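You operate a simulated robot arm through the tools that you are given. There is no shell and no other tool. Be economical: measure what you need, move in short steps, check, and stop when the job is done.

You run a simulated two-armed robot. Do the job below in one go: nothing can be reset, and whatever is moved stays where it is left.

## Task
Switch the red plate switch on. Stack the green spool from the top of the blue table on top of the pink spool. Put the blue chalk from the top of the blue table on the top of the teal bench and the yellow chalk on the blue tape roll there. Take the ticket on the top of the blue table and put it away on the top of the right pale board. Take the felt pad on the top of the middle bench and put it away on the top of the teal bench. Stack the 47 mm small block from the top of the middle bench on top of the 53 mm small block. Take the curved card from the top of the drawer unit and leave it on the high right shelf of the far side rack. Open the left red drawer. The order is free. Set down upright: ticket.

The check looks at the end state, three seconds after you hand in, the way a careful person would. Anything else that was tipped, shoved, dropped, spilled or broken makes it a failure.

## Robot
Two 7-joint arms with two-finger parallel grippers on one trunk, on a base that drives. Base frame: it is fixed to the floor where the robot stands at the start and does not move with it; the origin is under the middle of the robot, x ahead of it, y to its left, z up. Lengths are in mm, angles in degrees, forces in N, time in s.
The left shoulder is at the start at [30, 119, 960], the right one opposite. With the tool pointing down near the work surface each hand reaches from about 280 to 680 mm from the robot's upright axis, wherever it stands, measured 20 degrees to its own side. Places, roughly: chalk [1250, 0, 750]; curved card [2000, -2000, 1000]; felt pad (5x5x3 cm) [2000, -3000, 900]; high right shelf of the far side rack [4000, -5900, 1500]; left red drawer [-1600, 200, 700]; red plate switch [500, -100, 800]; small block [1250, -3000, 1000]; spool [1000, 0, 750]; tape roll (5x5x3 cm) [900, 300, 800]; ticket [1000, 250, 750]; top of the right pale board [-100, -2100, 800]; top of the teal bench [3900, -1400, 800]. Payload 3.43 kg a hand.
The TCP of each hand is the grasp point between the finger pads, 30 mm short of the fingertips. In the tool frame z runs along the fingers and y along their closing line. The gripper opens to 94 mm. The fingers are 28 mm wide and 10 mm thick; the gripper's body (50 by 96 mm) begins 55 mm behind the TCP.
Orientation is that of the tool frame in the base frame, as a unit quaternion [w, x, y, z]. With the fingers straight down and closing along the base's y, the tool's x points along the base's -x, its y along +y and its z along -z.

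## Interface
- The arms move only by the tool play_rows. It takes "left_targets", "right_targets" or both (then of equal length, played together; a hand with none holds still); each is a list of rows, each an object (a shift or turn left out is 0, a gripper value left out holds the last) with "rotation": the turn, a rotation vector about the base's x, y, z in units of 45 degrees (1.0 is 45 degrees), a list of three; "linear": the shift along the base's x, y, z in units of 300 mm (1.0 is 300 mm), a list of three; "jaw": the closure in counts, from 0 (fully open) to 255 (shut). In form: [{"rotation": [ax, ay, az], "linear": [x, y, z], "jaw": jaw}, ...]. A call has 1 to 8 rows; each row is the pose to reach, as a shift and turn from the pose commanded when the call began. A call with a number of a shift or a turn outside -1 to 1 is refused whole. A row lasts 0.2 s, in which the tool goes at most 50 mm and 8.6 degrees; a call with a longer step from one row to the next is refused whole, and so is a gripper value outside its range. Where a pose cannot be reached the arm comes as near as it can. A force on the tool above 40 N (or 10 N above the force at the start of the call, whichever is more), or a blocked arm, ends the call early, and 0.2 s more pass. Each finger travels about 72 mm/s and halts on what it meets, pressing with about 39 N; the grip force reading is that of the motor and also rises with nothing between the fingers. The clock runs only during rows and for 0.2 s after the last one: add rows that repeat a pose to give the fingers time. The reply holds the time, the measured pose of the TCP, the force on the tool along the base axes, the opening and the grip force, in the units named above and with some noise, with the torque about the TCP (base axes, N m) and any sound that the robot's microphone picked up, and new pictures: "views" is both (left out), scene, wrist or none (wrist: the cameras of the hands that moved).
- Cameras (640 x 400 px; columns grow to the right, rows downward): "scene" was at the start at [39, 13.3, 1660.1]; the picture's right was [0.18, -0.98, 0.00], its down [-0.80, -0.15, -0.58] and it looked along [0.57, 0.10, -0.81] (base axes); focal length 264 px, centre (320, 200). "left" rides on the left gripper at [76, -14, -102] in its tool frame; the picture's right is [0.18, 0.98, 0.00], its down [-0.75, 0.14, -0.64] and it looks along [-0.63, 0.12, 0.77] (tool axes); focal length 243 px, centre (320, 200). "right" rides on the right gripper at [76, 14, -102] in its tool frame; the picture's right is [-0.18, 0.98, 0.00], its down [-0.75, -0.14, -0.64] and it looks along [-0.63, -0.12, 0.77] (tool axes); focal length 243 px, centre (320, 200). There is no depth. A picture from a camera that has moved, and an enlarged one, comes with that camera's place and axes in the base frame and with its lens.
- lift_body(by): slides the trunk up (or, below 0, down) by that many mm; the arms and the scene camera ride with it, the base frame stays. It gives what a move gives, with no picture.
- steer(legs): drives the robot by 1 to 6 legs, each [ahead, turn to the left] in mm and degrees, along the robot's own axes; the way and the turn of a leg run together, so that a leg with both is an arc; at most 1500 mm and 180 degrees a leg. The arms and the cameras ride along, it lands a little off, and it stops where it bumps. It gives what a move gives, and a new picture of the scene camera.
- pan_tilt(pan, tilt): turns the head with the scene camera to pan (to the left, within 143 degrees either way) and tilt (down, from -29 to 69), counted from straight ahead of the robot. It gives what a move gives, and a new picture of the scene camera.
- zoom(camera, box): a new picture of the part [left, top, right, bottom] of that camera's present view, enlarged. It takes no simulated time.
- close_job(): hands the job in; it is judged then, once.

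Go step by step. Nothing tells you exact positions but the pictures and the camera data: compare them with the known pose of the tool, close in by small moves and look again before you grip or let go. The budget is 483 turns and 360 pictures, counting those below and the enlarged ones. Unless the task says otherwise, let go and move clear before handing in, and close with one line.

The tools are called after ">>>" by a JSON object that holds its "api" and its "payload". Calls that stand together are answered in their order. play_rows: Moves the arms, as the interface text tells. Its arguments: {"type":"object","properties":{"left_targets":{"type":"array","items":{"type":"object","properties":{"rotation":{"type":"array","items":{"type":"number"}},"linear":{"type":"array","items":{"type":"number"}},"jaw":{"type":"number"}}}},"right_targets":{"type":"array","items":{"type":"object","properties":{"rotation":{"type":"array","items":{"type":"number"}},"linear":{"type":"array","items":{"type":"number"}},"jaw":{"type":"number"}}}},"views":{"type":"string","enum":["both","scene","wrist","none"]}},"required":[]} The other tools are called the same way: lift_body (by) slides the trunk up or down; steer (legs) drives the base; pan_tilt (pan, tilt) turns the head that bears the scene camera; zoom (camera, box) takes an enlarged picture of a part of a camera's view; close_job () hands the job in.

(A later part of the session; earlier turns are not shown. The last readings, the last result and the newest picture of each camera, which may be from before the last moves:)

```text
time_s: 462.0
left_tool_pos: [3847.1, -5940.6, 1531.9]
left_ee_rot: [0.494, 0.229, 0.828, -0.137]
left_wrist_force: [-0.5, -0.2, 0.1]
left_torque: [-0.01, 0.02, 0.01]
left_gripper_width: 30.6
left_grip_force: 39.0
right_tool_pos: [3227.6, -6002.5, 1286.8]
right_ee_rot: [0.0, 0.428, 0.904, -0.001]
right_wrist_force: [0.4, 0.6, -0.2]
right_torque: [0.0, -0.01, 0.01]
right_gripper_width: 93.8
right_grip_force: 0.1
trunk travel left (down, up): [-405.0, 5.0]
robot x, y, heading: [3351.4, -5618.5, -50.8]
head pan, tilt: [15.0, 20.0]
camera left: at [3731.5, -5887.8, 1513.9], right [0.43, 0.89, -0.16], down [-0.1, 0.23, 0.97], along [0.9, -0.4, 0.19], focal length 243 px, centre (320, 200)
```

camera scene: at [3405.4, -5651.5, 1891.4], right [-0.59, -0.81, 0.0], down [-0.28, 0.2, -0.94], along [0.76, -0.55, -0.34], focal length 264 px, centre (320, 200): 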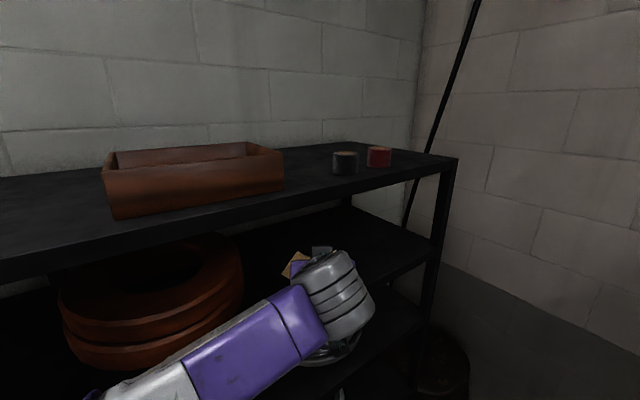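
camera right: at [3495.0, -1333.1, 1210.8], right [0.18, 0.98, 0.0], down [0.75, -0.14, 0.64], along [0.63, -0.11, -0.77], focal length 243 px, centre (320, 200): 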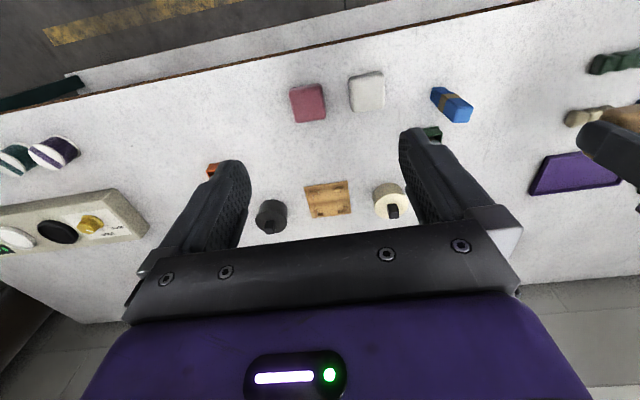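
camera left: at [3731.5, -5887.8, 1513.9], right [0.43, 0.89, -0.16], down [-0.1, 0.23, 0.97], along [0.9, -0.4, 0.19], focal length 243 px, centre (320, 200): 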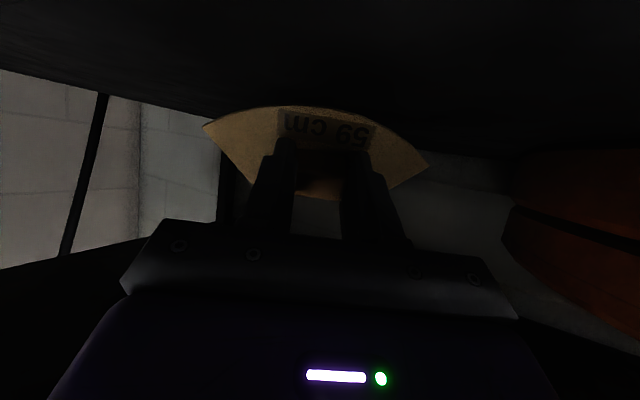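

>>> {"api": "play_rows", "payload": {"left_targets": [{"linear": [0, 0, -0.013]}, {"linear": [0, 0, -0.026]}, {"linear": [0, 0, -0.039]}, {"linear": [0, 0, -0.052]}, {"linear": [0, 0, -0.065]}, {"linear": [0, 0, -0.078]}, {"linear": [0, 0, -0.09]}, {"linear": [0, 0, -0.1]}], "views": "wrist"}}

```text
time_s: 463.4
left_tool_pos: [3848.1, -5939.4, 1519.4]
left_ee_rot: [0.502, 0.225, 0.822, -0.145]
left_wrist_force: [-3.1, 2.1, 9.7]
left_torque: [0.0, 0.02, -0.02]
left_gripper_width: 30.7
left_grip_force: 38.8
right_tool_pos: [3226.5, -6002.6, 1287.0]
right_ee_rot: [0.002, 0.429, 0.903, 0.0]
right_wrist_force: [0.5, -0.3, -0.6]
right_torque: [0.03, 0.01, 0.0]
right_gripper_width: 93.9
right_grip_force: 0.3
trunk travel left (down, up): [-405.0, 5.0]
robot x, y, heading: [3350.6, -5619.6, -51.0]
head pan, tilt: [15.0, 20.0]
stopped in row 7 (left hand): the force on the tool passed its limit at 42 N (the readings are from after the stop); the commanded pose is now the measured one
camera left: at [3731.7, -5887.4, 1499.0], right [0.44, 0.88, -0.18], down [-0.12, 0.25, 0.96], along [0.89, -0.4, 0.21], focal length 243 px, centre (320, 200)
```

left: 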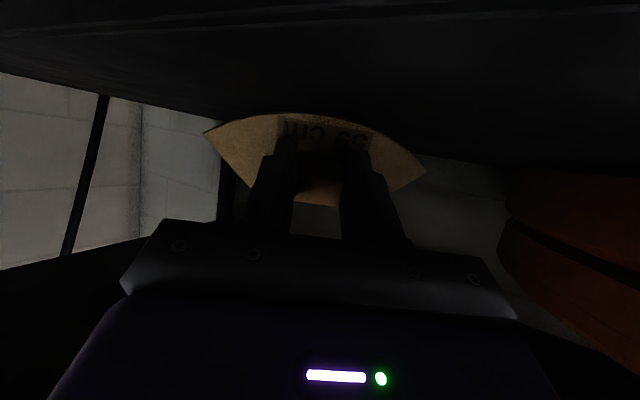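

>>> {"api": "play_rows", "payload": {"left_targets": [{"linear": [0, 0, 0.02]}, {"linear": [0, 0, 0.03], "rotation": [0.08, 0.135, 0]}, {"linear": [0, 0, 0.03], "rotation": [0.158, 0.268, 0]}, {"linear": [0, 0, 0.025], "rotation": [0.158, 0.268, 0]}], "views": "wrist"}}

```text
time_s: 464.4
left_tool_pos: [3847.9, -5939.7, 1523.7]
left_ee_rot: [0.394, 0.242, 0.879, -0.116]
left_wrist_force: [-0.8, -1.0, -0.6]
left_torque: [-0.01, 0.01, 0.02]
left_gripper_width: 30.7
left_grip_force: 39.3
right_tool_pos: [3227.8, -6002.1, 1288.7]
right_ee_rot: [0.001, 0.428, 0.904, -0.001]
right_wrist_force: [-0.1, 0.0, -0.2]
right_torque: [0.02, 0.03, -0.01]
right_gripper_width: 93.9
right_grip_force: 0.0
trunk travel left (down, up): [-405.0, 5.0]
robot x, y, heading: [3351.5, -5622.1, -51.0]
head pan, tilt: [15.0, 20.0]
camera left: at [3731.1, -5887.0, 1535.4], right [0.4, 0.9, -0.15], down [0.09, 0.12, 0.99], along [0.91, -0.41, -0.04], focal length 243 px, centre (320, 200)
```

left: 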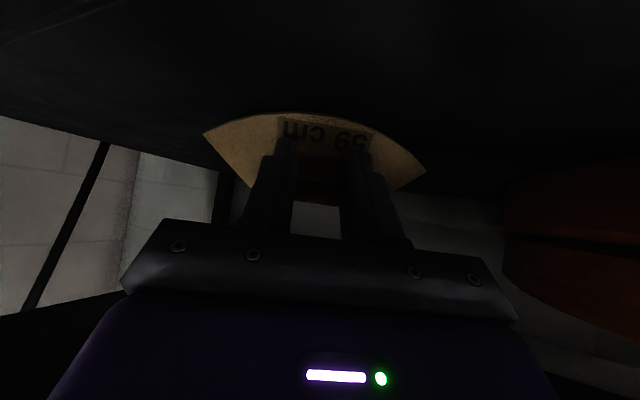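

>>> {"api": "play_rows", "payload": {"left_targets": [{"linear": [0, 0, -0.01]}, {"linear": [0, 0, -0.02]}, {"linear": [0, 0, -0.03]}, {"linear": [0, 0, -0.04]}, {"linear": [0, 0, -0.05]}, {"linear": [0, 0, -0.06]}], "views": "none"}}

```text
time_s: 465.4
left_tool_pos: [3848.4, -5939.7, 1521.9]
left_ee_rot: [0.404, 0.239, 0.874, -0.123]
left_wrist_force: [-3.0, 1.8, 7.2]
left_torque: [0.05, 0.05, -0.01]
left_gripper_width: 30.8
left_grip_force: 39.0
right_tool_pos: [3226.4, -6003.1, 1287.3]
right_ee_rot: [0.002, 0.428, 0.904, -0.001]
right_wrist_force: [0.5, -0.2, 0.8]
right_torque: [0.02, 0.03, -0.02]
right_gripper_width: 94.0
right_grip_force: 0.1
trunk travel left (down, up): [-405.0, 5.0]
robot x, y, heading: [3351.2, -5619.7, -50.7]
head pan, tilt: [15.0, 20.0]
stopped in row 5 (left hand): the force on the tool passed its limit at 42 N (the readings are from after the stop); the commanded pose is now the measured one
```

>>> {"api": "play_rows", "payload": {"left_targets": [{"jaw": 150}, {"jaw": 60}, {"jaw": 0}, {"jaw": 0}, {"jaw": 0}], "views": "wrist"}}

```text
time_s: 466.6
left_tool_pos: [3848.5, -5938.7, 1521.4]
left_ee_rot: [0.403, 0.239, 0.875, -0.122]
left_wrist_force: [-0.2, -0.1, 0.6]
left_torque: [0.0, 0.0, 0.0]
left_gripper_width: 93.9
left_grip_force: 0.1
right_tool_pos: [3226.5, -6003.2, 1287.0]
right_ee_rot: [0.002, 0.428, 0.904, -0.001]
right_wrist_force: [1.1, 0.4, 0.4]
right_torque: [-0.01, 0.02, -0.04]
right_gripper_width: 94.0
right_grip_force: 0.2
trunk travel left (down, up): [-405.0, 5.0]
robot x, y, heading: [3350.5, -5620.8, -51.1]
head pan, tilt: [15.0, 20.0]
camera left: at [3732.5, -5886.7, 1529.3], right [0.4, 0.9, -0.16], down [0.08, 0.14, 0.99], along [0.91, -0.41, -0.02], focal length 243 px, centre (320, 200)
```

left: 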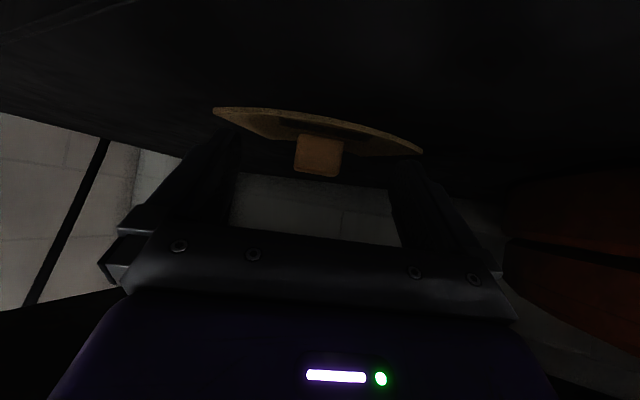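

The card now lies flat on the shelf, knob up. Withdrawing the hand.

>>> {"api": "play_rows", "payload": {"left_targets": [{"linear": [-0.04, 0.025, 0.03]}, {"linear": [-0.14, 0.08, 0.06]}, {"linear": [-0.26, 0.15, 0.1]}, {"linear": [-0.38, 0.21, 0.12]}, {"linear": [-0.5, 0.27, 0.12]}, {"linear": [-0.62, 0.33, 0.12]}, {"linear": [-0.74, 0.39, 0.12]}, {"linear": [-0.86, 0.45, 0.12]}], "views": "both"}}

>>> {"api": "zoom", "payload": {"camera": "scene", "box": [220, 180, 460, 340]}}

```text
time_s: 468.4
left_tool_pos: [3590.4, -5804.8, 1556.7]
left_ee_rot: [0.402, 0.238, 0.876, -0.122]
left_wrist_force: [1.2, 1.1, -1.1]
left_torque: [0.0, 0.01, 0.01]
left_gripper_width: 94.0
left_grip_force: 0.1
right_tool_pos: [3227.0, -6003.2, 1288.5]
right_ee_rot: [0.002, 0.428, 0.904, 0.0]
right_wrist_force: [-0.2, -0.5, 0.4]
right_torque: [-0.03, -0.03, -0.01]
right_gripper_width: 94.1
right_grip_force: 0.0
trunk travel left (down, up): [-405.0, 5.0]
robot x, y, heading: [3349.5, -5619.8, -50.9]
head pan, tilt: [15.0, 20.0]
camera scene: at [3402.8, -5650.0, 1891.6], right [-0.59, -0.81, 0.0], down [-0.28, 0.2, -0.94], along [0.76, -0.55, -0.34], focal length 264 px, centre (320, 200)
camera left: at [3474.0, -5752.1, 1564.5], right [0.4, 0.9, -0.16], down [0.08, 0.14, 0.99], along [0.91, -0.41, -0.02], focal length 243 px, centre (320, 200)
```

scene: 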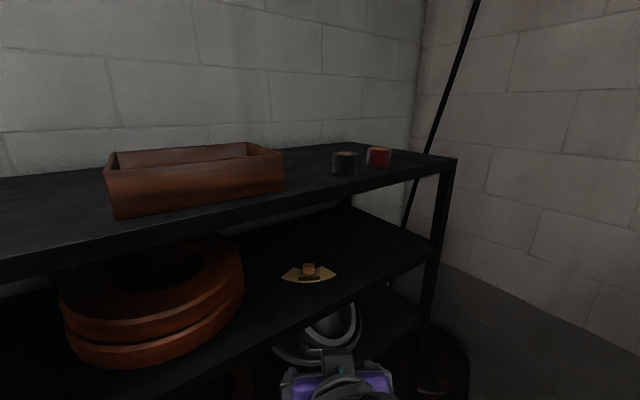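
left: 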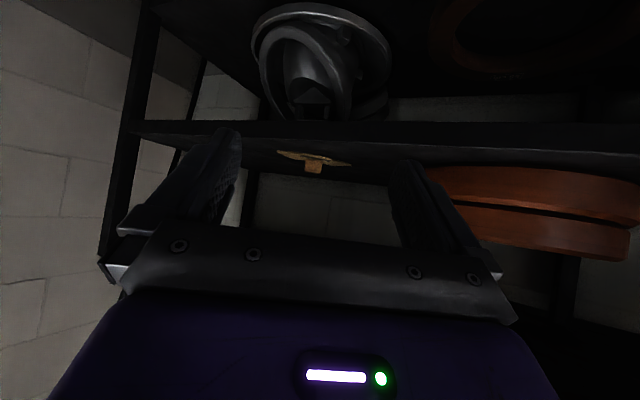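

```text
2.50 times, centred on (340, 260) of scene
camera zoom: at [3402.8, -5650.0, 1891.6], right [-0.59, -0.81, 0.0], down [-0.28, 0.2, -0.94], along [0.76, -0.55, -0.34], focal length 659 px, centre (270, 50)
```

zoom: 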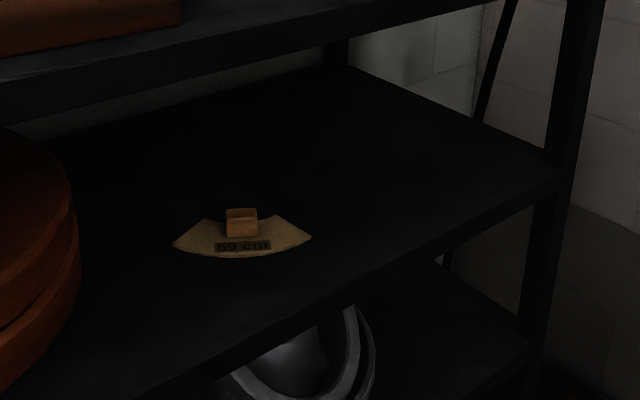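

The card is delivered. I'll back away and level the left hand, then head for the small blocks.

>>> {"api": "steer", "payload": {"legs": [[-220, 0]]}}

>>> {"api": "play_rows", "payload": {"left_targets": [{"rotation": [0.106, 0.117, -0.06]}, {"rotation": [0.213, 0.235, -0.12]}, {"rotation": [0.319, 0.352, -0.18], "linear": [0, 0, -0.1]}, {"rotation": [0.426, 0.47, -0.24], "linear": [0, 0, -0.22]}, {"rotation": [0.532, 0.587, -0.301], "linear": [0, 0, -0.36]}, {"rotation": [0.639, 0.705, -0.361], "linear": [0, 0, -0.5]}, {"rotation": [0.745, 0.822, -0.421], "linear": [0, 0, -0.64]}, {"rotation": [0.745, 0.822, -0.421], "linear": [0, 0, -0.78]}], "views": "none"}}

>>> {"api": "pan_tilt", "payload": {"pan": -90, "tilt": 25}}

```text
time_s: 470.1
left_tool_pos: [3453.1, -5633.5, 1555.8]
left_ee_rot: [0.402, 0.237, 0.876, -0.12]
left_wrist_force: [1.4, 0.0, 0.4]
left_torque: [0.0, -0.02, 0.01]
left_gripper_width: 93.9
left_grip_force: 0.0
right_tool_pos: [3089.5, -5832.9, 1288.0]
right_ee_rot: [0.001, 0.427, 0.904, -0.001]
right_wrist_force: [0.8, -0.6, 0.6]
right_torque: [-0.03, -0.06, -0.01]
right_gripper_width: 94.2
right_grip_force: 0.1
trunk travel left (down, up): [-405.0, 5.0]
robot x, y, heading: [3207.6, -5451.0, -50.8]
head pan, tilt: [15.0, 20.0]
camera scene: at [3265.0, -5479.8, 1891.5], right [-0.58, -0.81, 0.0], down [-0.28, 0.2, -0.94], along [0.76, -0.55, -0.34], focal length 264 px, centre (320, 200)
```

scene: 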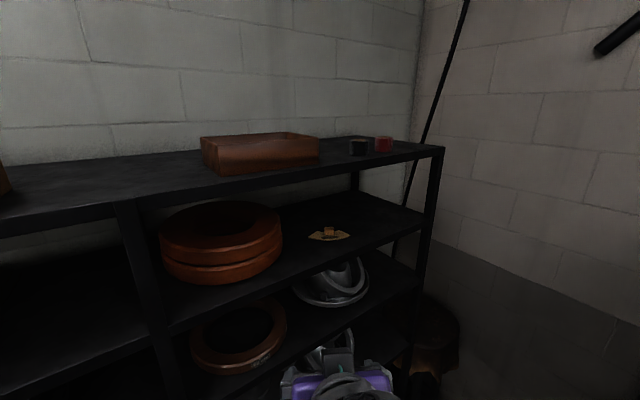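

```text
time_s: 471.9
left_tool_pos: [3451.6, -5635.6, 1318.7]
left_ee_rot: [0.0, 0.428, 0.904, 0.001]
left_wrist_force: [-0.6, -0.2, -0.5]
left_torque: [0.02, 0.03, 0.03]
left_gripper_width: 94.2
left_grip_force: 0.0
right_tool_pos: [3089.9, -5832.6, 1287.9]
right_ee_rot: [0.001, 0.427, 0.904, -0.001]
right_wrist_force: [0.2, 0.0, 0.0]
right_torque: [0.04, 0.03, 0.02]
right_gripper_width: 94.1
right_grip_force: 0.0
trunk travel left (down, up): [-405.0, 5.0]
robot x, y, heading: [3210.1, -5447.4, -50.9]
head pan, tilt: [15.0, 20.0]
```

```text
time_s: 473.7
left_tool_pos: [3452.7, -5635.7, 1319.6]
left_ee_rot: [0.001, 0.427, 0.904, 0.002]
left_wrist_force: [-0.2, 0.6, -0.7]
left_torque: [0.01, 0.01, -0.01]
left_gripper_width: 94.1
left_grip_force: 0.1
right_tool_pos: [3088.8, -5832.8, 1287.2]
right_ee_rot: [0.002, 0.427, 0.904, -0.001]
right_wrist_force: [0.1, 0.2, 0.6]
right_torque: [0.0, 0.03, 0.01]
right_gripper_width: 94.2
right_grip_force: 0.1
trunk travel left (down, up): [-405.0, 5.0]
robot x, y, heading: [3210.9, -5448.0, -50.9]
head pan, tilt: [-90.0, 25.0]
camera scene: at [3117.8, -5483.4, 1883.4], right [-0.63, 0.77, 0.0], down [0.33, 0.27, -0.91], along [-0.7, -0.57, -0.42], focal length 264 px, centre (320, 200)
```

scene: 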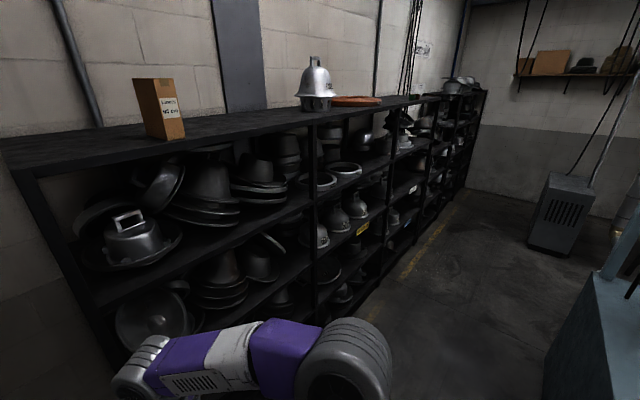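

>>> {"api": "pan_tilt", "payload": {"pan": -128, "tilt": 22}}

```text
time_s: 474.8
left_tool_pos: [3452.5, -5635.4, 1320.1]
left_ee_rot: [0.001, 0.427, 0.904, 0.002]
left_wrist_force: [0.1, 0.1, -0.7]
left_torque: [-0.02, 0.0, 0.01]
left_gripper_width: 94.2
left_grip_force: 0.1
right_tool_pos: [3088.2, -5832.2, 1288.1]
right_ee_rot: [0.002, 0.427, 0.904, -0.001]
right_wrist_force: [-0.4, 0.8, -1.2]
right_torque: [0.0, -0.01, 0.02]
right_gripper_width: 94.3
right_grip_force: 0.1
trunk travel left (down, up): [-405.0, 5.0]
robot x, y, heading: [3212.2, -5449.1, -50.6]
head pan, tilt: [-128.0, 22.0]
camera scene: at [3096.2, -5427.2, 1888.3], right [-0.02, 1.0, 0.0], down [0.37, 0.01, -0.93], along [-0.93, -0.02, -0.37], focal length 264 px, centre (320, 200)
```

scene: 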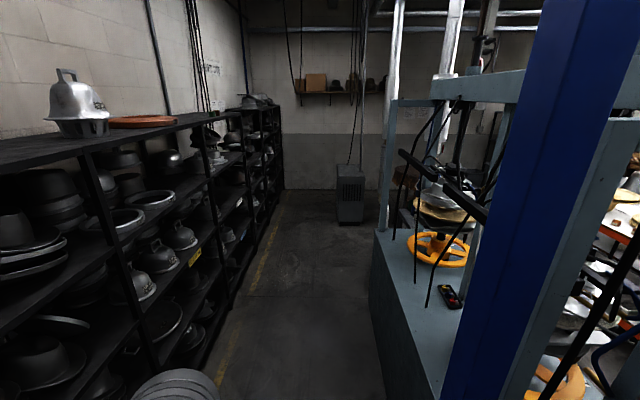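

The east corridor doesn't connect to the blocks' side, so I'll try the back aisle behind the press toward the west.

>>> {"api": "steer", "payload": {"legs": [[0, -125.4], [1500, 0], [400, 0], [0, -4]]}}

>>> {"api": "pan_tilt", "payload": {"pan": -45, "tilt": 25}}

```text
time_s: 482.2
left_tool_pos: [2741.0, -5536.8, 1317.8]
left_ee_rot: [0.002, 1.0, 0.021, 0.001]
left_wrist_force: [-0.8, -0.1, -0.5]
left_torque: [-0.02, 0.01, 0.0]
left_gripper_width: 93.9
left_grip_force: 0.1
right_tool_pos: [2808.8, -5128.3, 1288.3]
right_ee_rot: [0.003, 1.0, 0.018, 0.008]
right_wrist_force: [6.6, -0.2, 1.0]
right_torque: [0.07, 0.67, -0.11]
right_gripper_width: 94.1
right_grip_force: 0.1
trunk travel left (down, up): [-405.0, 5.0]
robot x, y, heading: [3037.8, -5458.6, -177.5]
head pan, tilt: [-128.0, 22.0]
stopped in leg 2: the force on the tool passed its limit at 120 N (the readings are from after the stop); the commanded pose is now the measured one
camera scene: at [3118.1, -5379.1, 1888.2], right [0.81, -0.58, 0.0], down [-0.22, -0.3, -0.93], along [0.54, 0.75, -0.38], focal length 264 px, centre (320, 200)
```

scene: 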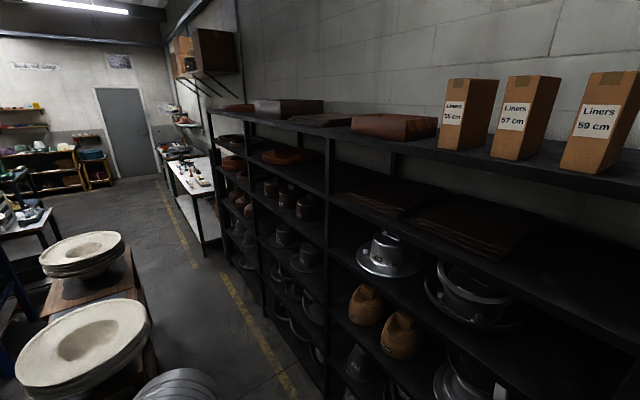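

```text
time_s: 483.8
left_tool_pos: [2742.1, -5537.6, 1320.4]
left_ee_rot: [0.002, 1.0, 0.022, 0.0]
left_wrist_force: [-0.1, 0.4, -0.5]
left_torque: [-0.01, -0.01, 0.04]
left_gripper_width: 94.1
left_grip_force: 0.1
right_tool_pos: [2808.9, -5127.7, 1287.2]
right_ee_rot: [0.002, 1.0, 0.02, 0.008]
right_wrist_force: [9.7, 1.5, -0.6]
right_torque: [-0.13, 0.91, -0.23]
right_gripper_width: 94.1
right_grip_force: 0.0
trunk travel left (down, up): [-405.0, 5.0]
robot x, y, heading: [3036.0, -5456.5, -177.7]
head pan, tilt: [-45.0, 25.0]
camera scene: at [2997.0, -5391.7, 1883.5], right [0.68, 0.74, 0.0], down [0.31, -0.29, -0.91], along [-0.67, 0.61, -0.42], focal length 264 px, centre (320, 200)
```

scene: 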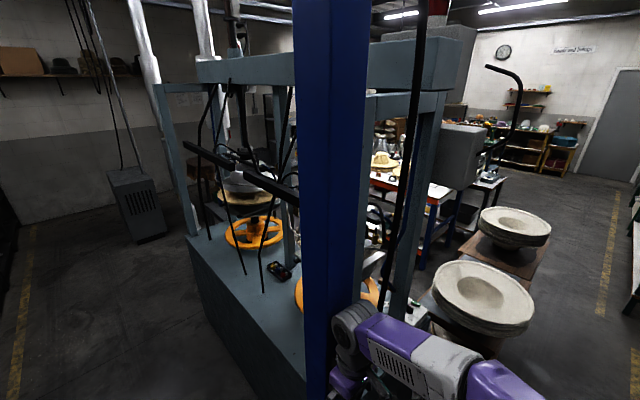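

The right arm touched the fixed blue post. I'll back off and pass further from it.

>>> {"api": "steer", "payload": {"legs": [[-150, 0], [0, 20], [500, 0], [0, -20], [1200, 0]]}}

>>> {"api": "pan_tilt", "payload": {"pan": -70, "tilt": 22}}

```text
time_s: 495.6
left_tool_pos: [1209.0, -5766.2, 1319.7]
left_ee_rot: [0.001, 1.0, 0.019, 0.001]
left_wrist_force: [-0.5, 0.2, 0.3]
left_torque: [-0.01, -0.01, 0.01]
left_gripper_width: 93.8
left_grip_force: 0.0
right_tool_pos: [1279.1, -5357.2, 1287.3]
right_ee_rot: [0.001, 1.0, 0.015, 0.009]
right_wrist_force: [0.2, 0.1, -0.7]
right_torque: [0.02, 0.0, 0.01]
right_gripper_width: 94.2
right_grip_force: 0.0
trunk travel left (down, up): [-405.0, 5.0]
robot x, y, heading: [1502.3, -5691.4, -178.3]
head pan, tilt: [-45.0, 25.0]
camera scene: at [1464.0, -5623.6, 1883.4], right [0.68, 0.73, 0.0], down [0.31, -0.29, -0.91], along [-0.66, 0.62, -0.42], focal length 264 px, centre (320, 200)
```

scene: 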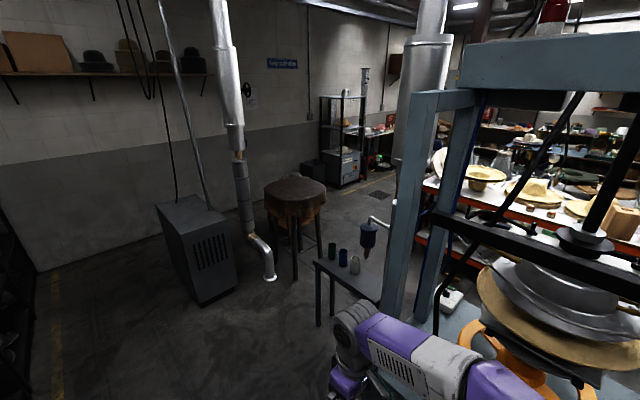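

```text
time_s: 496.5
left_tool_pos: [1208.8, -5767.9, 1318.6]
left_ee_rot: [0.002, 1.0, 0.019, 0.001]
left_wrist_force: [-1.0, 0.1, -0.5]
left_torque: [-0.03, -0.02, 0.0]
left_gripper_width: 94.0
left_grip_force: 0.0
right_tool_pos: [1279.2, -5358.0, 1287.6]
right_ee_rot: [0.001, 1.0, 0.014, 0.009]
right_wrist_force: [-0.5, 0.7, 0.0]
right_torque: [-0.04, 0.01, -0.06]
right_gripper_width: 94.0
right_grip_force: 0.0
trunk travel left (down, up): [-405.0, 5.0]
robot x, y, heading: [1505.3, -5685.8, -177.8]
head pan, tilt: [-70.0, 22.0]
camera scene: at [1496.6, -5600.4, 1888.3], right [0.93, 0.38, 0.0], down [0.14, -0.35, -0.93], along [-0.35, 0.86, -0.37], focal length 264 px, centre (320, 200)
```

scene: 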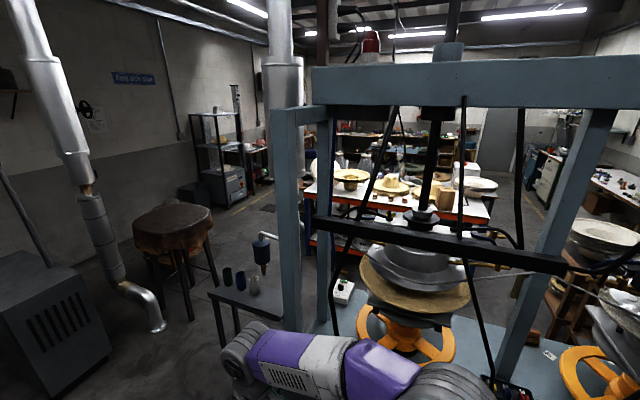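

The block side can't be reached from here because the leather table and bottle bench block the gap. I'll extend the arms into a narrow pose and retrace my path, then go around the island's west end.

>>> {"api": "play_rows", "payload": {"left_targets": [{"linear": [-0.13, 0, 0]}, {"linear": [-0.27, 0, 0]}, {"linear": [-0.4, 0, 0]}, {"linear": [-0.53, 0, 0]}, {"linear": [-0.66, 0, 0]}, {"linear": [-0.78, 0, -0.05]}], "right_targets": [{"linear": [-0.1, -0.09, 0]}, {"linear": [-0.2, -0.18, 0]}, {"linear": [-0.3, -0.27, 0]}, {"linear": [-0.4, -0.36, 0]}, {"linear": [-0.5, -0.45, 0]}, {"linear": [-0.63, -0.5, 0]}], "views": "none"}}

>>> {"api": "steer", "payload": {"legs": [[-1200, 0], [0, 20], [-500, 0], [0, 62], [-700, 0]]}}

```text
time_s: 497.9
left_tool_pos: [970.1, -5767.8, 1302.9]
left_ee_rot: [0.001, 1.0, 0.018, 0.002]
left_wrist_force: [0.2, -0.3, -0.5]
left_torque: [0.0, -0.02, 0.02]
left_gripper_width: 94.2
left_grip_force: 0.1
right_tool_pos: [1081.9, -5509.6, 1287.6]
right_ee_rot: [0.002, 1.0, 0.013, 0.011]
right_wrist_force: [-0.9, -0.7, -0.4]
right_torque: [-0.01, -0.04, 0.03]
right_gripper_width: 93.9
right_grip_force: 0.0
trunk travel left (down, up): [-405.0, 5.0]
robot x, y, heading: [1506.9, -5688.0, -178.0]
head pan, tilt: [-70.0, 22.0]
```

```text
time_s: 513.7
left_tool_pos: [3225.7, -5310.8, 1303.0]
left_ee_rot: [0.001, 0.753, 0.658, 0.002]
left_wrist_force: [-0.4, 0.7, -0.7]
left_torque: [-0.02, 0.01, 0.01]
left_gripper_width: 94.0
left_grip_force: 0.1
right_tool_pos: [2991.6, -5156.6, 1287.9]
right_ee_rot: [-0.005, 0.755, 0.656, 0.008]
right_wrist_force: [-0.3, -0.4, -0.4]
right_torque: [-0.01, 0.01, 0.04]
right_gripper_width: 94.1
right_grip_force: 0.1
trunk travel left (down, up): [-405.0, 5.0]
robot x, y, heading: [3239.9, -4777.4, -97.6]
head pan, tilt: [-70.0, 22.0]
camera scene: at [3148.2, -4765.2, 1888.3], right [-0.21, 0.98, 0.0], down [0.37, 0.08, -0.93], along [-0.91, -0.2, -0.37], focal length 264 px, centre (320, 200)
```

scene: 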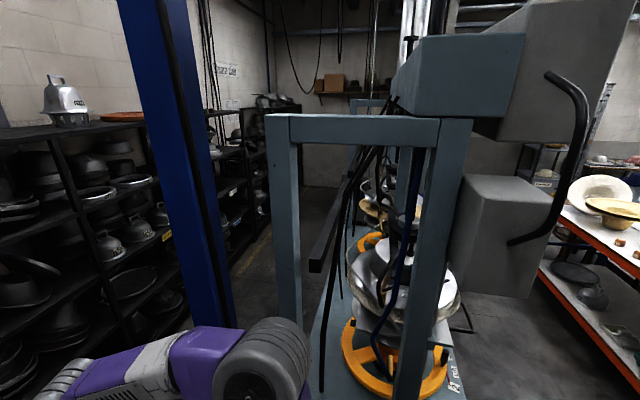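

>>> {"api": "steer", "payload": {"legs": [[-300, 0], [0, 7.6], [-1500, 0], [0, 10], [-1000, 0], [-1000, 0]]}}

```text
time_s: 533.6
left_tool_pos: [3089.4, -1525.2, 1304.4]
left_ee_rot: [0.0, 0.647, 0.762, 0.002]
left_wrist_force: [-0.3, -0.3, 0.1]
left_torque: [0.02, 0.0, 0.01]
left_gripper_width: 94.0
left_grip_force: 0.0
right_tool_pos: [2819.6, -1446.9, 1287.6]
right_ee_rot: [-0.005, 0.65, 0.76, 0.007]
right_wrist_force: [-0.3, 0.6, -0.1]
right_torque: [-0.02, -0.02, 0.01]
right_gripper_width: 93.9
right_grip_force: 0.1
trunk travel left (down, up): [-405.0, 5.0]
robot x, y, heading: [2943.2, -1011.1, -80.9]
head pan, tilt: [-70.0, 22.0]
camera scene: at [2855.1, -1025.4, 1888.3], right [-0.49, 0.87, 0.0], down [0.33, 0.18, -0.93], along [-0.81, -0.45, -0.37], focal length 264 px, centre (320, 200)
```

scene: 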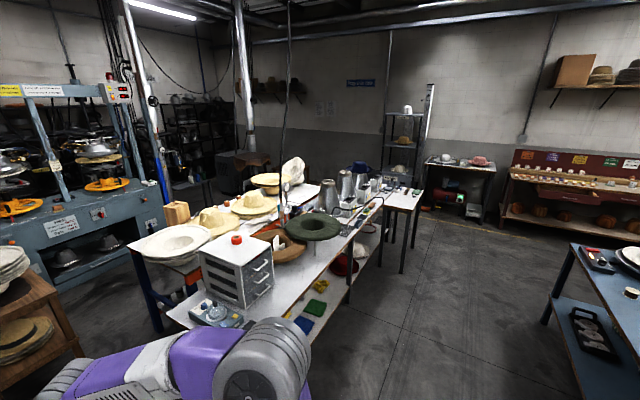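

>>> {"api": "steer", "payload": {"legs": [[0, -99.5], [1500, 0], [1500, 0], [820, 0], [0, 90], [1500, 0]]}}

>>> {"api": "pan_tilt", "payload": {"pan": 30, "tilt": 28}}

```text
time_s: 566.9
left_tool_pos: [-779.3, -3040.2, 1304.0]
left_ee_rot: [0.0, 0.705, 0.71, 0.002]
left_wrist_force: [0.3, -0.6, -0.3]
left_torque: [0.0, -0.01, 0.03]
left_gripper_width: 93.9
left_grip_force: 0.0
right_tool_pos: [-1033.7, -2919.8, 1287.4]
right_ee_rot: [-0.005, 0.707, 0.707, 0.006]
right_wrist_force: [-0.1, 0.6, -0.4]
right_torque: [0.02, -0.04, -0.04]
right_gripper_width: 94.1
right_grip_force: 0.0
trunk travel left (down, up): [-405.0, 5.0]
robot x, y, heading: [-843.5, -2512.1, -89.5]
head pan, tilt: [-70.0, 22.0]
camera scene: at [-933.0, -2509.8, 1888.3], right [-0.35, 0.94, 0.0], down [0.35, 0.13, -0.93], along [-0.87, -0.32, -0.37], focal length 264 px, centre (320, 200)
```

scene: 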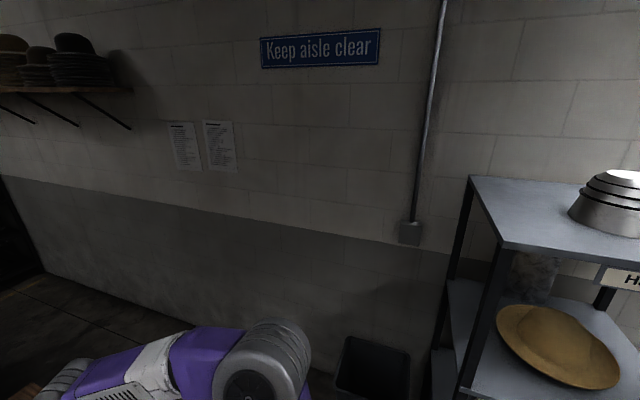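

```text
time_s: 568.6
left_tool_pos: [-779.6, -3039.6, 1304.6]
left_ee_rot: [0.001, 0.705, 0.709, 0.002]
left_wrist_force: [1.1, 1.0, 0.2]
left_torque: [-0.01, 0.0, 0.0]
left_gripper_width: 93.9
left_grip_force: 0.0
right_tool_pos: [-1034.0, -2918.8, 1288.6]
right_ee_rot: [-0.003, 0.707, 0.707, 0.008]
right_wrist_force: [0.5, 0.5, -0.2]
right_torque: [0.0, 0.0, 0.03]
right_gripper_width: 94.0
right_grip_force: 0.0
trunk travel left (down, up): [-405.0, 5.0]
robot x, y, heading: [-844.7, -2507.6, -89.6]
head pan, tilt: [30.0, 28.0]
camera scene: at [-800.0, -2556.4, 1878.6], right [-0.86, -0.5, 0.0], down [-0.24, 0.41, -0.88], along [0.45, -0.76, -0.47], focal length 264 px, centre (320, 200)
```

scene: 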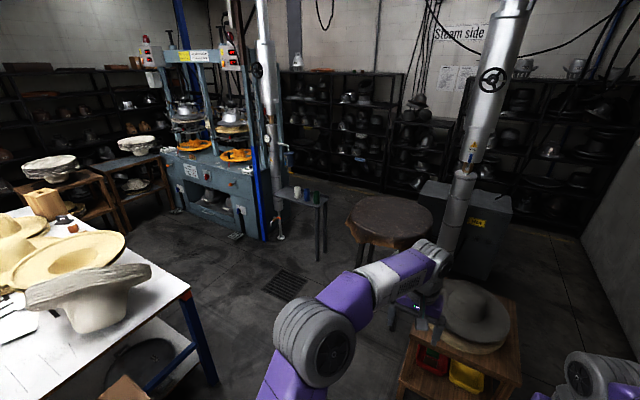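

>>> {"api": "steer", "payload": {"legs": [[0, 29.6], [1150, 0], [0, 60], [1480, 0], [0, 90]]}}

>>> {"api": "pan_tilt", "payload": {"pan": 0, "tilt": 50}}

```text
time_s: 589.3
left_tool_pos: [1156.3, -2949.4, 1303.0]
left_ee_rot: [0.002, 0.71, -0.704, -0.001]
left_wrist_force: [-0.7, -0.2, -0.4]
left_torque: [0.01, -0.02, 0.0]
left_gripper_width: 93.9
left_grip_force: 0.0
right_tool_pos: [1411.3, -3071.0, 1287.2]
right_ee_rot: [-0.007, -0.707, 0.708, -0.004]
right_wrist_force: [0.6, 0.9, 0.2]
right_torque: [-0.01, 0.03, 0.0]
right_gripper_width: 94.1
right_grip_force: 0.0
trunk travel left (down, up): [-405.0, 5.0]
robot x, y, heading: [1220.5, -3484.0, 90.3]
head pan, tilt: [30.0, 28.0]
camera scene: at [1172.3, -3433.3, 1878.6], right [0.86, 0.5, 0.0], down [0.24, -0.41, -0.88], along [-0.45, 0.76, -0.47], focal length 264 px, centre (320, 200)
```

scene: 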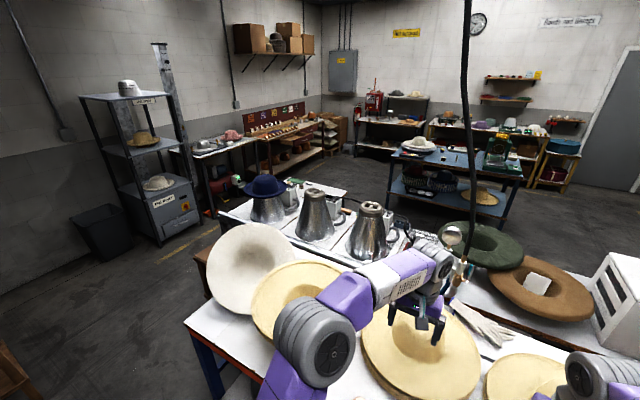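

```text
time_s: 590.3
left_tool_pos: [1157.3, -2950.1, 1304.7]
left_ee_rot: [0.003, 0.709, -0.705, -0.001]
left_wrist_force: [0.1, 0.6, -0.7]
left_torque: [0.02, -0.01, -0.03]
left_gripper_width: 93.9
left_grip_force: 0.1
right_tool_pos: [1411.6, -3070.9, 1287.3]
right_ee_rot: [-0.007, -0.707, 0.708, -0.004]
right_wrist_force: [-0.4, 0.6, -0.6]
right_torque: [-0.02, -0.03, 0.03]
right_gripper_width: 93.8
right_grip_force: 0.1
trunk travel left (down, up): [-405.0, 5.0]
robot x, y, heading: [1219.1, -3478.5, 90.2]
head pan, tilt: [0.0, 50.0]
camera scene: at [1217.9, -3435.1, 1846.0], right [1.0, 0.01, 0.0], down [0.0, -0.77, -0.64], along [0.0, 0.64, -0.77], focal length 264 px, centre (320, 200)
```

scene: 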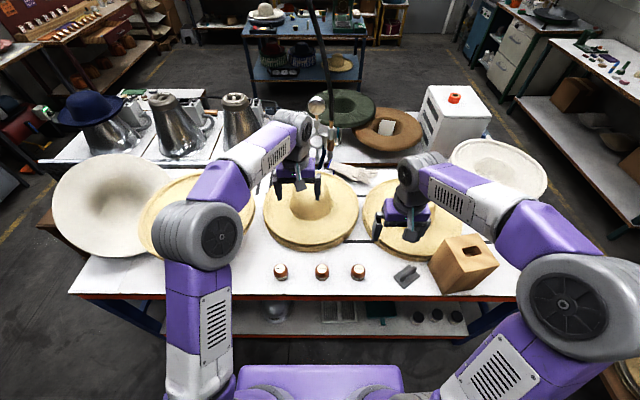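

>>> {"api": "zoom", "payload": {"camera": "scene", "box": [250, 240, 390, 300]}}

>>> {"api": "zoom", "payload": {"camera": "scene", "box": [260, 255, 330, 290]}}

```text
4.57 times, centred on (320, 270) of scene
camera zoom: at [1217.9, -3435.1, 1846.0], right [1.0, 0.01, 0.0], down [0.0, -0.77, -0.64], along [0.0, 0.64, -0.77], focal length 1204 px, centre (320, -120)
```

zoom: 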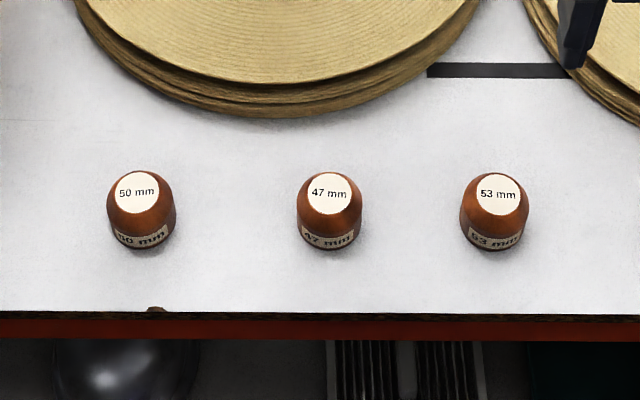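

```text
9.14 times, centred on (295, 272) of scene
camera zoom: at [1217.9, -3435.1, 1846.0], right [1.0, 0.01, 0.0], down [0.0, -0.77, -0.64], along [0.0, 0.64, -0.77], focal length 2409 px, centre (549, -463)
```

zoom: 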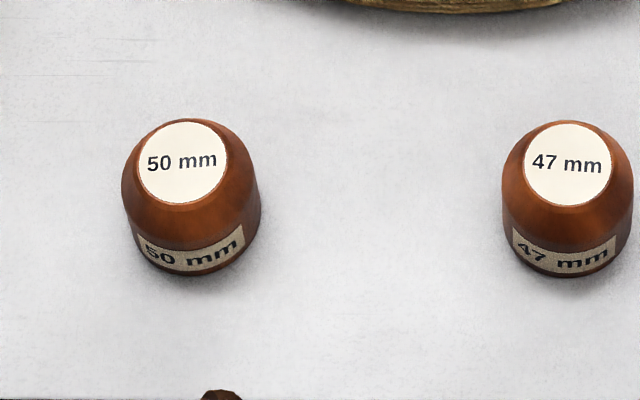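

The middle block is 47 mm and the right one 53 mm, at about (1225, −3000) and (1361, −3000). I'll retract the left hand, lower the trunk, and bring the right hand above the 47 mm block.

>>> {"api": "play_rows", "payload": {"left_targets": [{"linear": [-0.05, -0.13, 0]}, {"linear": [-0.1, -0.27, 0]}, {"linear": [-0.2, -0.38, 0]}, {"linear": [-0.3, -0.48, 0]}, {"linear": [-0.4, -0.55, 0]}], "views": "none"}}

>>> {"api": "lift_body", "payload": {"by": -150}}

>>> {"api": "play_rows", "payload": {"right_targets": [{"linear": [-0.12, 0.03, -0.03]}, {"linear": [-0.25, 0.06, -0.06]}, {"linear": [-0.38, 0.1, -0.1]}, {"linear": [-0.5, 0.15, -0.16]}, {"linear": [-0.6, 0.2, -0.24]}, {"linear": [-0.615, 0.23, -0.34]}], "views": "both"}}

```text
time_s: 591.5
left_tool_pos: [1035.0, -3116.0, 1304.6]
left_ee_rot: [0.001, 0.71, -0.704, -0.001]
left_wrist_force: [1.0, -1.0, 0.4]
left_torque: [0.02, 0.02, -0.02]
left_gripper_width: 93.9
left_grip_force: 0.0
right_tool_pos: [1411.8, -3070.7, 1288.5]
right_ee_rot: [0.007, 0.707, -0.707, 0.004]
right_wrist_force: [0.1, 0.4, 0.2]
right_torque: [0.04, 0.0, -0.05]
right_gripper_width: 94.0
right_grip_force: 0.0
trunk travel left (down, up): [-405.0, 5.0]
robot x, y, heading: [1219.0, -3479.3, 90.3]
head pan, tilt: [0.0, 50.0]
```

```text
time_s: 593.2
left_tool_pos: [1036.4, -3114.3, 1153.7]
left_ee_rot: [0.001, 0.709, -0.705, -0.001]
left_wrist_force: [0.0, 0.4, 0.1]
left_torque: [0.04, -0.03, 0.0]
left_gripper_width: 94.1
left_grip_force: 0.0
right_tool_pos: [1410.6, -3070.8, 1138.7]
right_ee_rot: [0.008, 0.707, -0.707, 0.004]
right_wrist_force: [-0.5, 0.1, 0.2]
right_torque: [0.01, 0.0, 0.02]
right_gripper_width: 94.1
right_grip_force: 0.2
trunk travel left (down, up): [-255.0, 155.0]
robot x, y, heading: [1222.7, -3480.7, 90.2]
head pan, tilt: [0.0, 50.0]
```

```text
time_s: 594.6
left_tool_pos: [1035.9, -3113.7, 1154.3]
left_ee_rot: [0.001, 0.71, -0.705, -0.002]
left_wrist_force: [0.6, 0.5, 0.3]
left_torque: [0.03, 0.0, 0.01]
left_gripper_width: 94.2
left_grip_force: 0.1
right_tool_pos: [1226.5, -3002.5, 1036.9]
right_ee_rot: [0.007, 0.708, -0.707, 0.004]
right_wrist_force: [-0.5, -0.3, -0.8]
right_torque: [0.03, -0.03, 0.01]
right_gripper_width: 94.0
right_grip_force: 0.0
trunk travel left (down, up): [-255.0, 155.0]
robot x, y, heading: [1218.3, -3478.9, 90.5]
head pan, tilt: [0.0, 50.0]
camera scene: at [1218.1, -3434.4, 1695.9], right [1.0, 0.01, 0.0], down [0.0, -0.77, -0.64], along [0.0, 0.64, -0.77], focal length 264 px, centre (320, 200)
camera right: at [1212.7, -3076.8, 1139.9], right [-0.98, 0.18, 0.0], down [0.15, 0.76, 0.63], along [0.11, 0.62, -0.78], focal length 243 px, centre (320, 200)
```

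scene: 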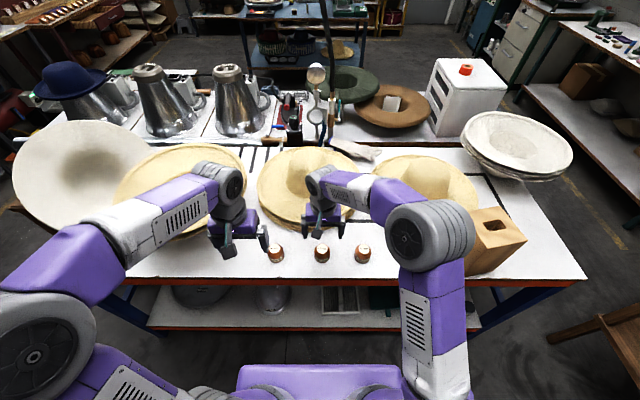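
right: 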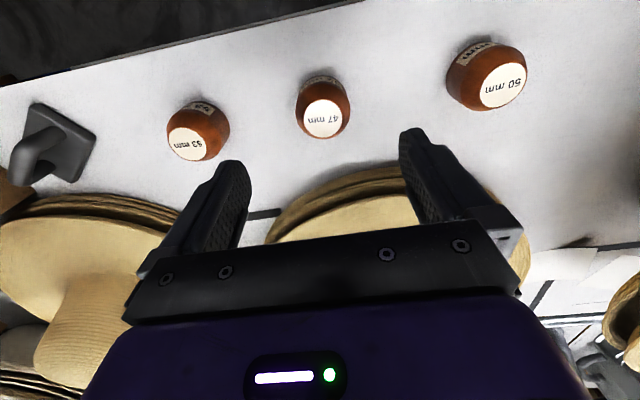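

The 47 mm block's centre is about (1224, −2989), and the 53 mm block's about (1362, −2991). Descending on the 47 and gripping.

>>> {"api": "play_rows", "payload": {"right_targets": [{"linear": [-0.008, 0.043, -0.1]}, {"linear": [-0.008, 0.043, -0.25]}, {"linear": [-0.008, 0.043, -0.38]}, {"linear": [-0.008, 0.043, -0.45]}, {"linear": [-0.008, 0.043, -0.47]}], "views": "wrist"}}

```text
time_s: 595.8
left_tool_pos: [1036.8, -3114.5, 1153.2]
left_ee_rot: [0.002, 0.709, -0.705, -0.001]
left_wrist_force: [-0.5, -0.1, -0.7]
left_torque: [0.03, -0.04, 0.01]
left_gripper_width: 93.9
left_grip_force: 0.0
right_tool_pos: [1225.8, -2987.3, 894.3]
right_ee_rot: [0.007, 0.707, -0.707, 0.005]
right_wrist_force: [-0.6, -0.6, 0.0]
right_torque: [0.01, 0.01, 0.0]
right_gripper_width: 94.2
right_grip_force: 0.0
trunk travel left (down, up): [-255.0, 155.0]
robot x, y, heading: [1222.3, -3481.0, 90.3]
head pan, tilt: [0.0, 50.0]
camera right: at [1211.4, -3062.8, 997.6], right [-0.98, 0.18, 0.0], down [0.14, 0.76, 0.63], along [0.12, 0.62, -0.78], focal length 243 px, centre (320, 200)
```

right: 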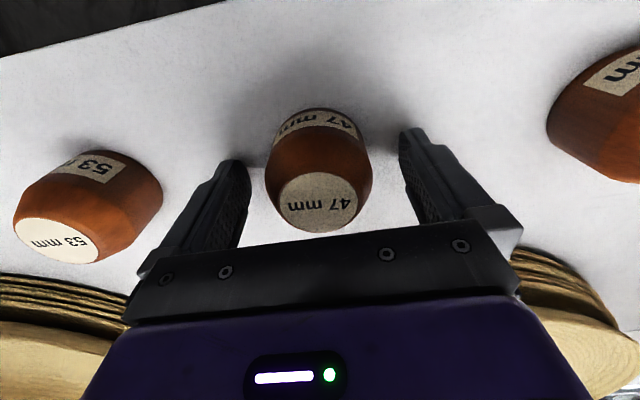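

>>> {"api": "play_rows", "payload": {"right_targets": [{"jaw": 255}, {"jaw": 255}, {"jaw": 255}, {"jaw": 255}], "views": "wrist"}}

```text
time_s: 596.8
left_tool_pos: [1036.3, -3115.0, 1152.4]
left_ee_rot: [0.002, 0.709, -0.705, -0.001]
left_wrist_force: [0.1, 0.8, 0.0]
left_torque: [0.01, -0.02, 0.02]
left_gripper_width: 93.9
left_grip_force: 0.1
right_tool_pos: [1225.9, -2988.3, 894.9]
right_ee_rot: [-0.007, -0.707, 0.707, -0.005]
right_wrist_force: [-0.2, 0.3, 0.5]
right_torque: [0.03, 0.01, 0.01]
right_gripper_width: 56.8
right_grip_force: 39.5
trunk travel left (down, up): [-255.0, 155.0]
robot x, y, heading: [1221.8, -3480.2, 90.2]
head pan, tilt: [0.0, 50.0]
camera right: at [1211.5, -3062.7, 997.9], right [-0.98, 0.18, 0.0], down [0.14, 0.76, 0.63], along [0.12, 0.62, -0.78], focal length 243 px, centre (320, 200)
```

right: 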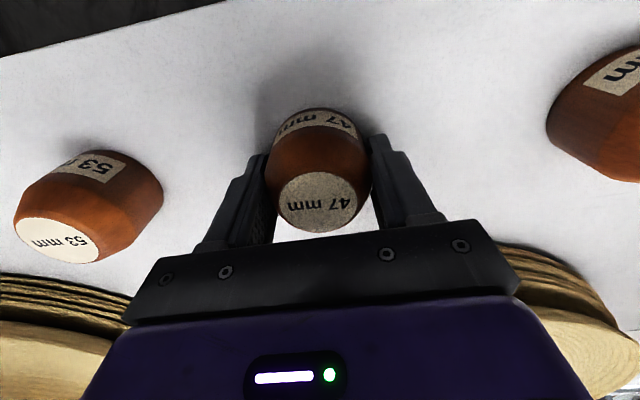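

>>> {"api": "play_rows", "payload": {"right_targets": [{"linear": [0, 0, 0.1]}, {"linear": [0, 0, 0.24]}, {"linear": [0, 0, 0.34]}, {"linear": [0.14, -0.003, 0.34]}, {"linear": [0.3, -0.006, 0.34]}, {"linear": [0.4553, -0.009, 0.34]}, {"linear": [0.4553, -0.009, 0.3]}, {"linear": [0.4553, -0.009, 0.3]}], "views": "both"}}

>>> {"api": "zoom", "payload": {"camera": "scene", "box": [320, 200, 420, 280]}}

```text
time_s: 598.6
left_tool_pos: [1036.9, -3112.8, 1153.6]
left_ee_rot: [0.001, 0.709, -0.705, -0.001]
left_wrist_force: [0.7, 0.8, -0.1]
left_torque: [0.01, 0.01, -0.02]
left_gripper_width: 93.9
left_grip_force: 0.0
right_tool_pos: [1362.0, -2992.3, 985.1]
right_ee_rot: [0.007, 0.707, -0.707, 0.004]
right_wrist_force: [-0.6, 0.4, -1.6]
right_torque: [0.03, 0.03, -0.01]
right_gripper_width: 56.4
right_grip_force: 39.0
trunk travel left (down, up): [-255.0, 155.0]
robot x, y, heading: [1219.9, -3483.2, 90.6]
head pan, tilt: [0.0, 50.0]
camera scene: at [1218.6, -3435.3, 1696.0], right [1.0, 0.01, 0.0], down [0.0, -0.77, -0.64], along [0.0, 0.64, -0.77], focal length 264 px, centre (320, 200)
camera right: at [1347.9, -3067.4, 1088.7], right [-0.98, 0.18, 0.0], down [0.14, 0.76, 0.63], along [0.12, 0.62, -0.78], focal length 243 px, centre (320, 200)
```

scene: 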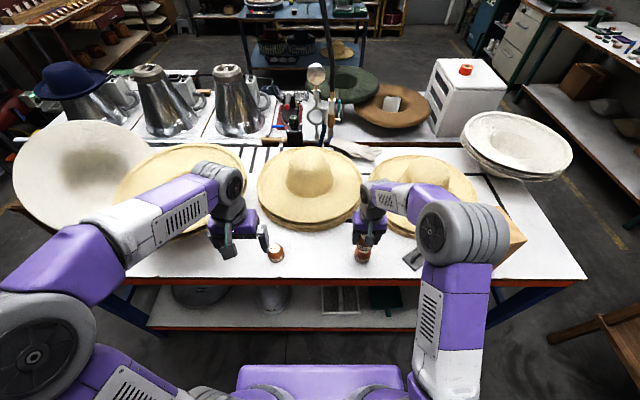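
right: 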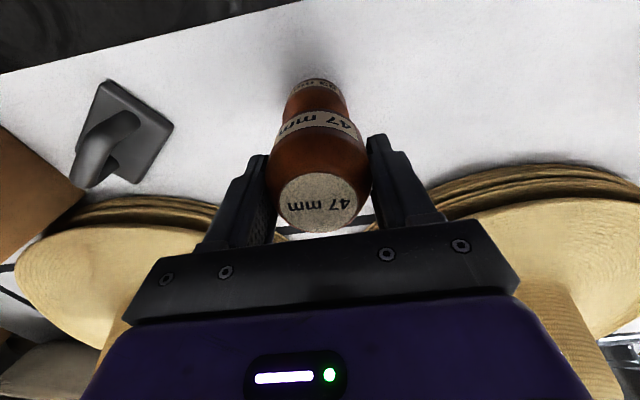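

```text
5.00 times, centred on (370, 240) of scene
camera zoom: at [1218.6, -3435.3, 1696.0], right [1.0, 0.01, 0.0], down [0.0, -0.77, -0.64], along [0.0, 0.64, -0.77], focal length 1317 px, centre (70, 0)
```

zoom: 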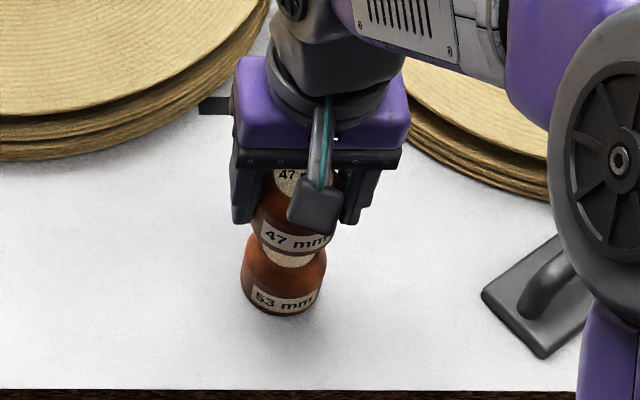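

>>> {"api": "play_rows", "payload": {"right_targets": [{"linear": [0.002, 0.004, -0.05]}, {"linear": [0.002, 0.004, -0.09]}, {"linear": [0.002, 0.004, -0.097]}, {"linear": [0.002, 0.004, -0.104]}, {"linear": [0.002, 0.004, -0.111]}, {"linear": [0.002, 0.004, -0.118]}, {"linear": [0.002, 0.004, -0.125]}, {"linear": [0.002, 0.004, -0.132]}], "views": "wrist"}}

>>> {"api": "zoom", "payload": {"camera": "scene", "box": [320, 200, 420, 280]}}

```text
time_s: 600.4
left_tool_pos: [1036.5, -3115.5, 1154.3]
left_ee_rot: [0.002, 0.71, -0.704, 0.0]
left_wrist_force: [0.0, 1.0, -0.3]
left_torque: [0.01, 0.01, 0.02]
left_gripper_width: 93.9
left_grip_force: 0.2
right_tool_pos: [1361.8, -2990.8, 946.8]
right_ee_rot: [-0.006, -0.706, 0.708, -0.003]
right_wrist_force: [1.0, -1.8, 6.5]
right_torque: [-0.12, -0.04, 0.01]
right_gripper_width: 56.8
right_grip_force: 39.2
trunk travel left (down, up): [-255.0, 155.0]
robot x, y, heading: [1219.0, -3483.1, 90.3]
head pan, tilt: [0.0, 50.0]
camera right: at [1347.3, -3065.3, 1049.6], right [-0.98, 0.19, 0.0], down [0.14, 0.76, 0.63], along [0.12, 0.62, -0.78], focal length 243 px, centre (320, 200)
```

right: 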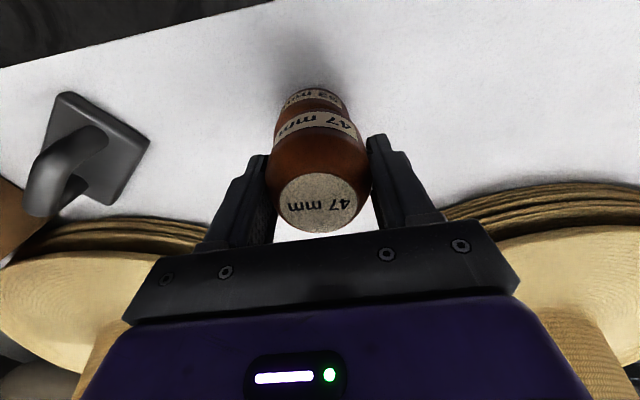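

```text
5.00 times, centred on (370, 240) of scene
camera zoom: at [1218.0, -3436.1, 1696.1], right [1.0, 0.01, 0.0], down [0.0, -0.77, -0.64], along [0.0, 0.64, -0.77], focal length 1317 px, centre (70, 0)
```

zoom: 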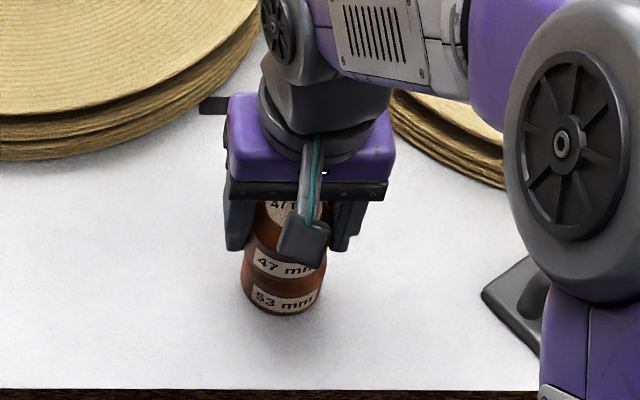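

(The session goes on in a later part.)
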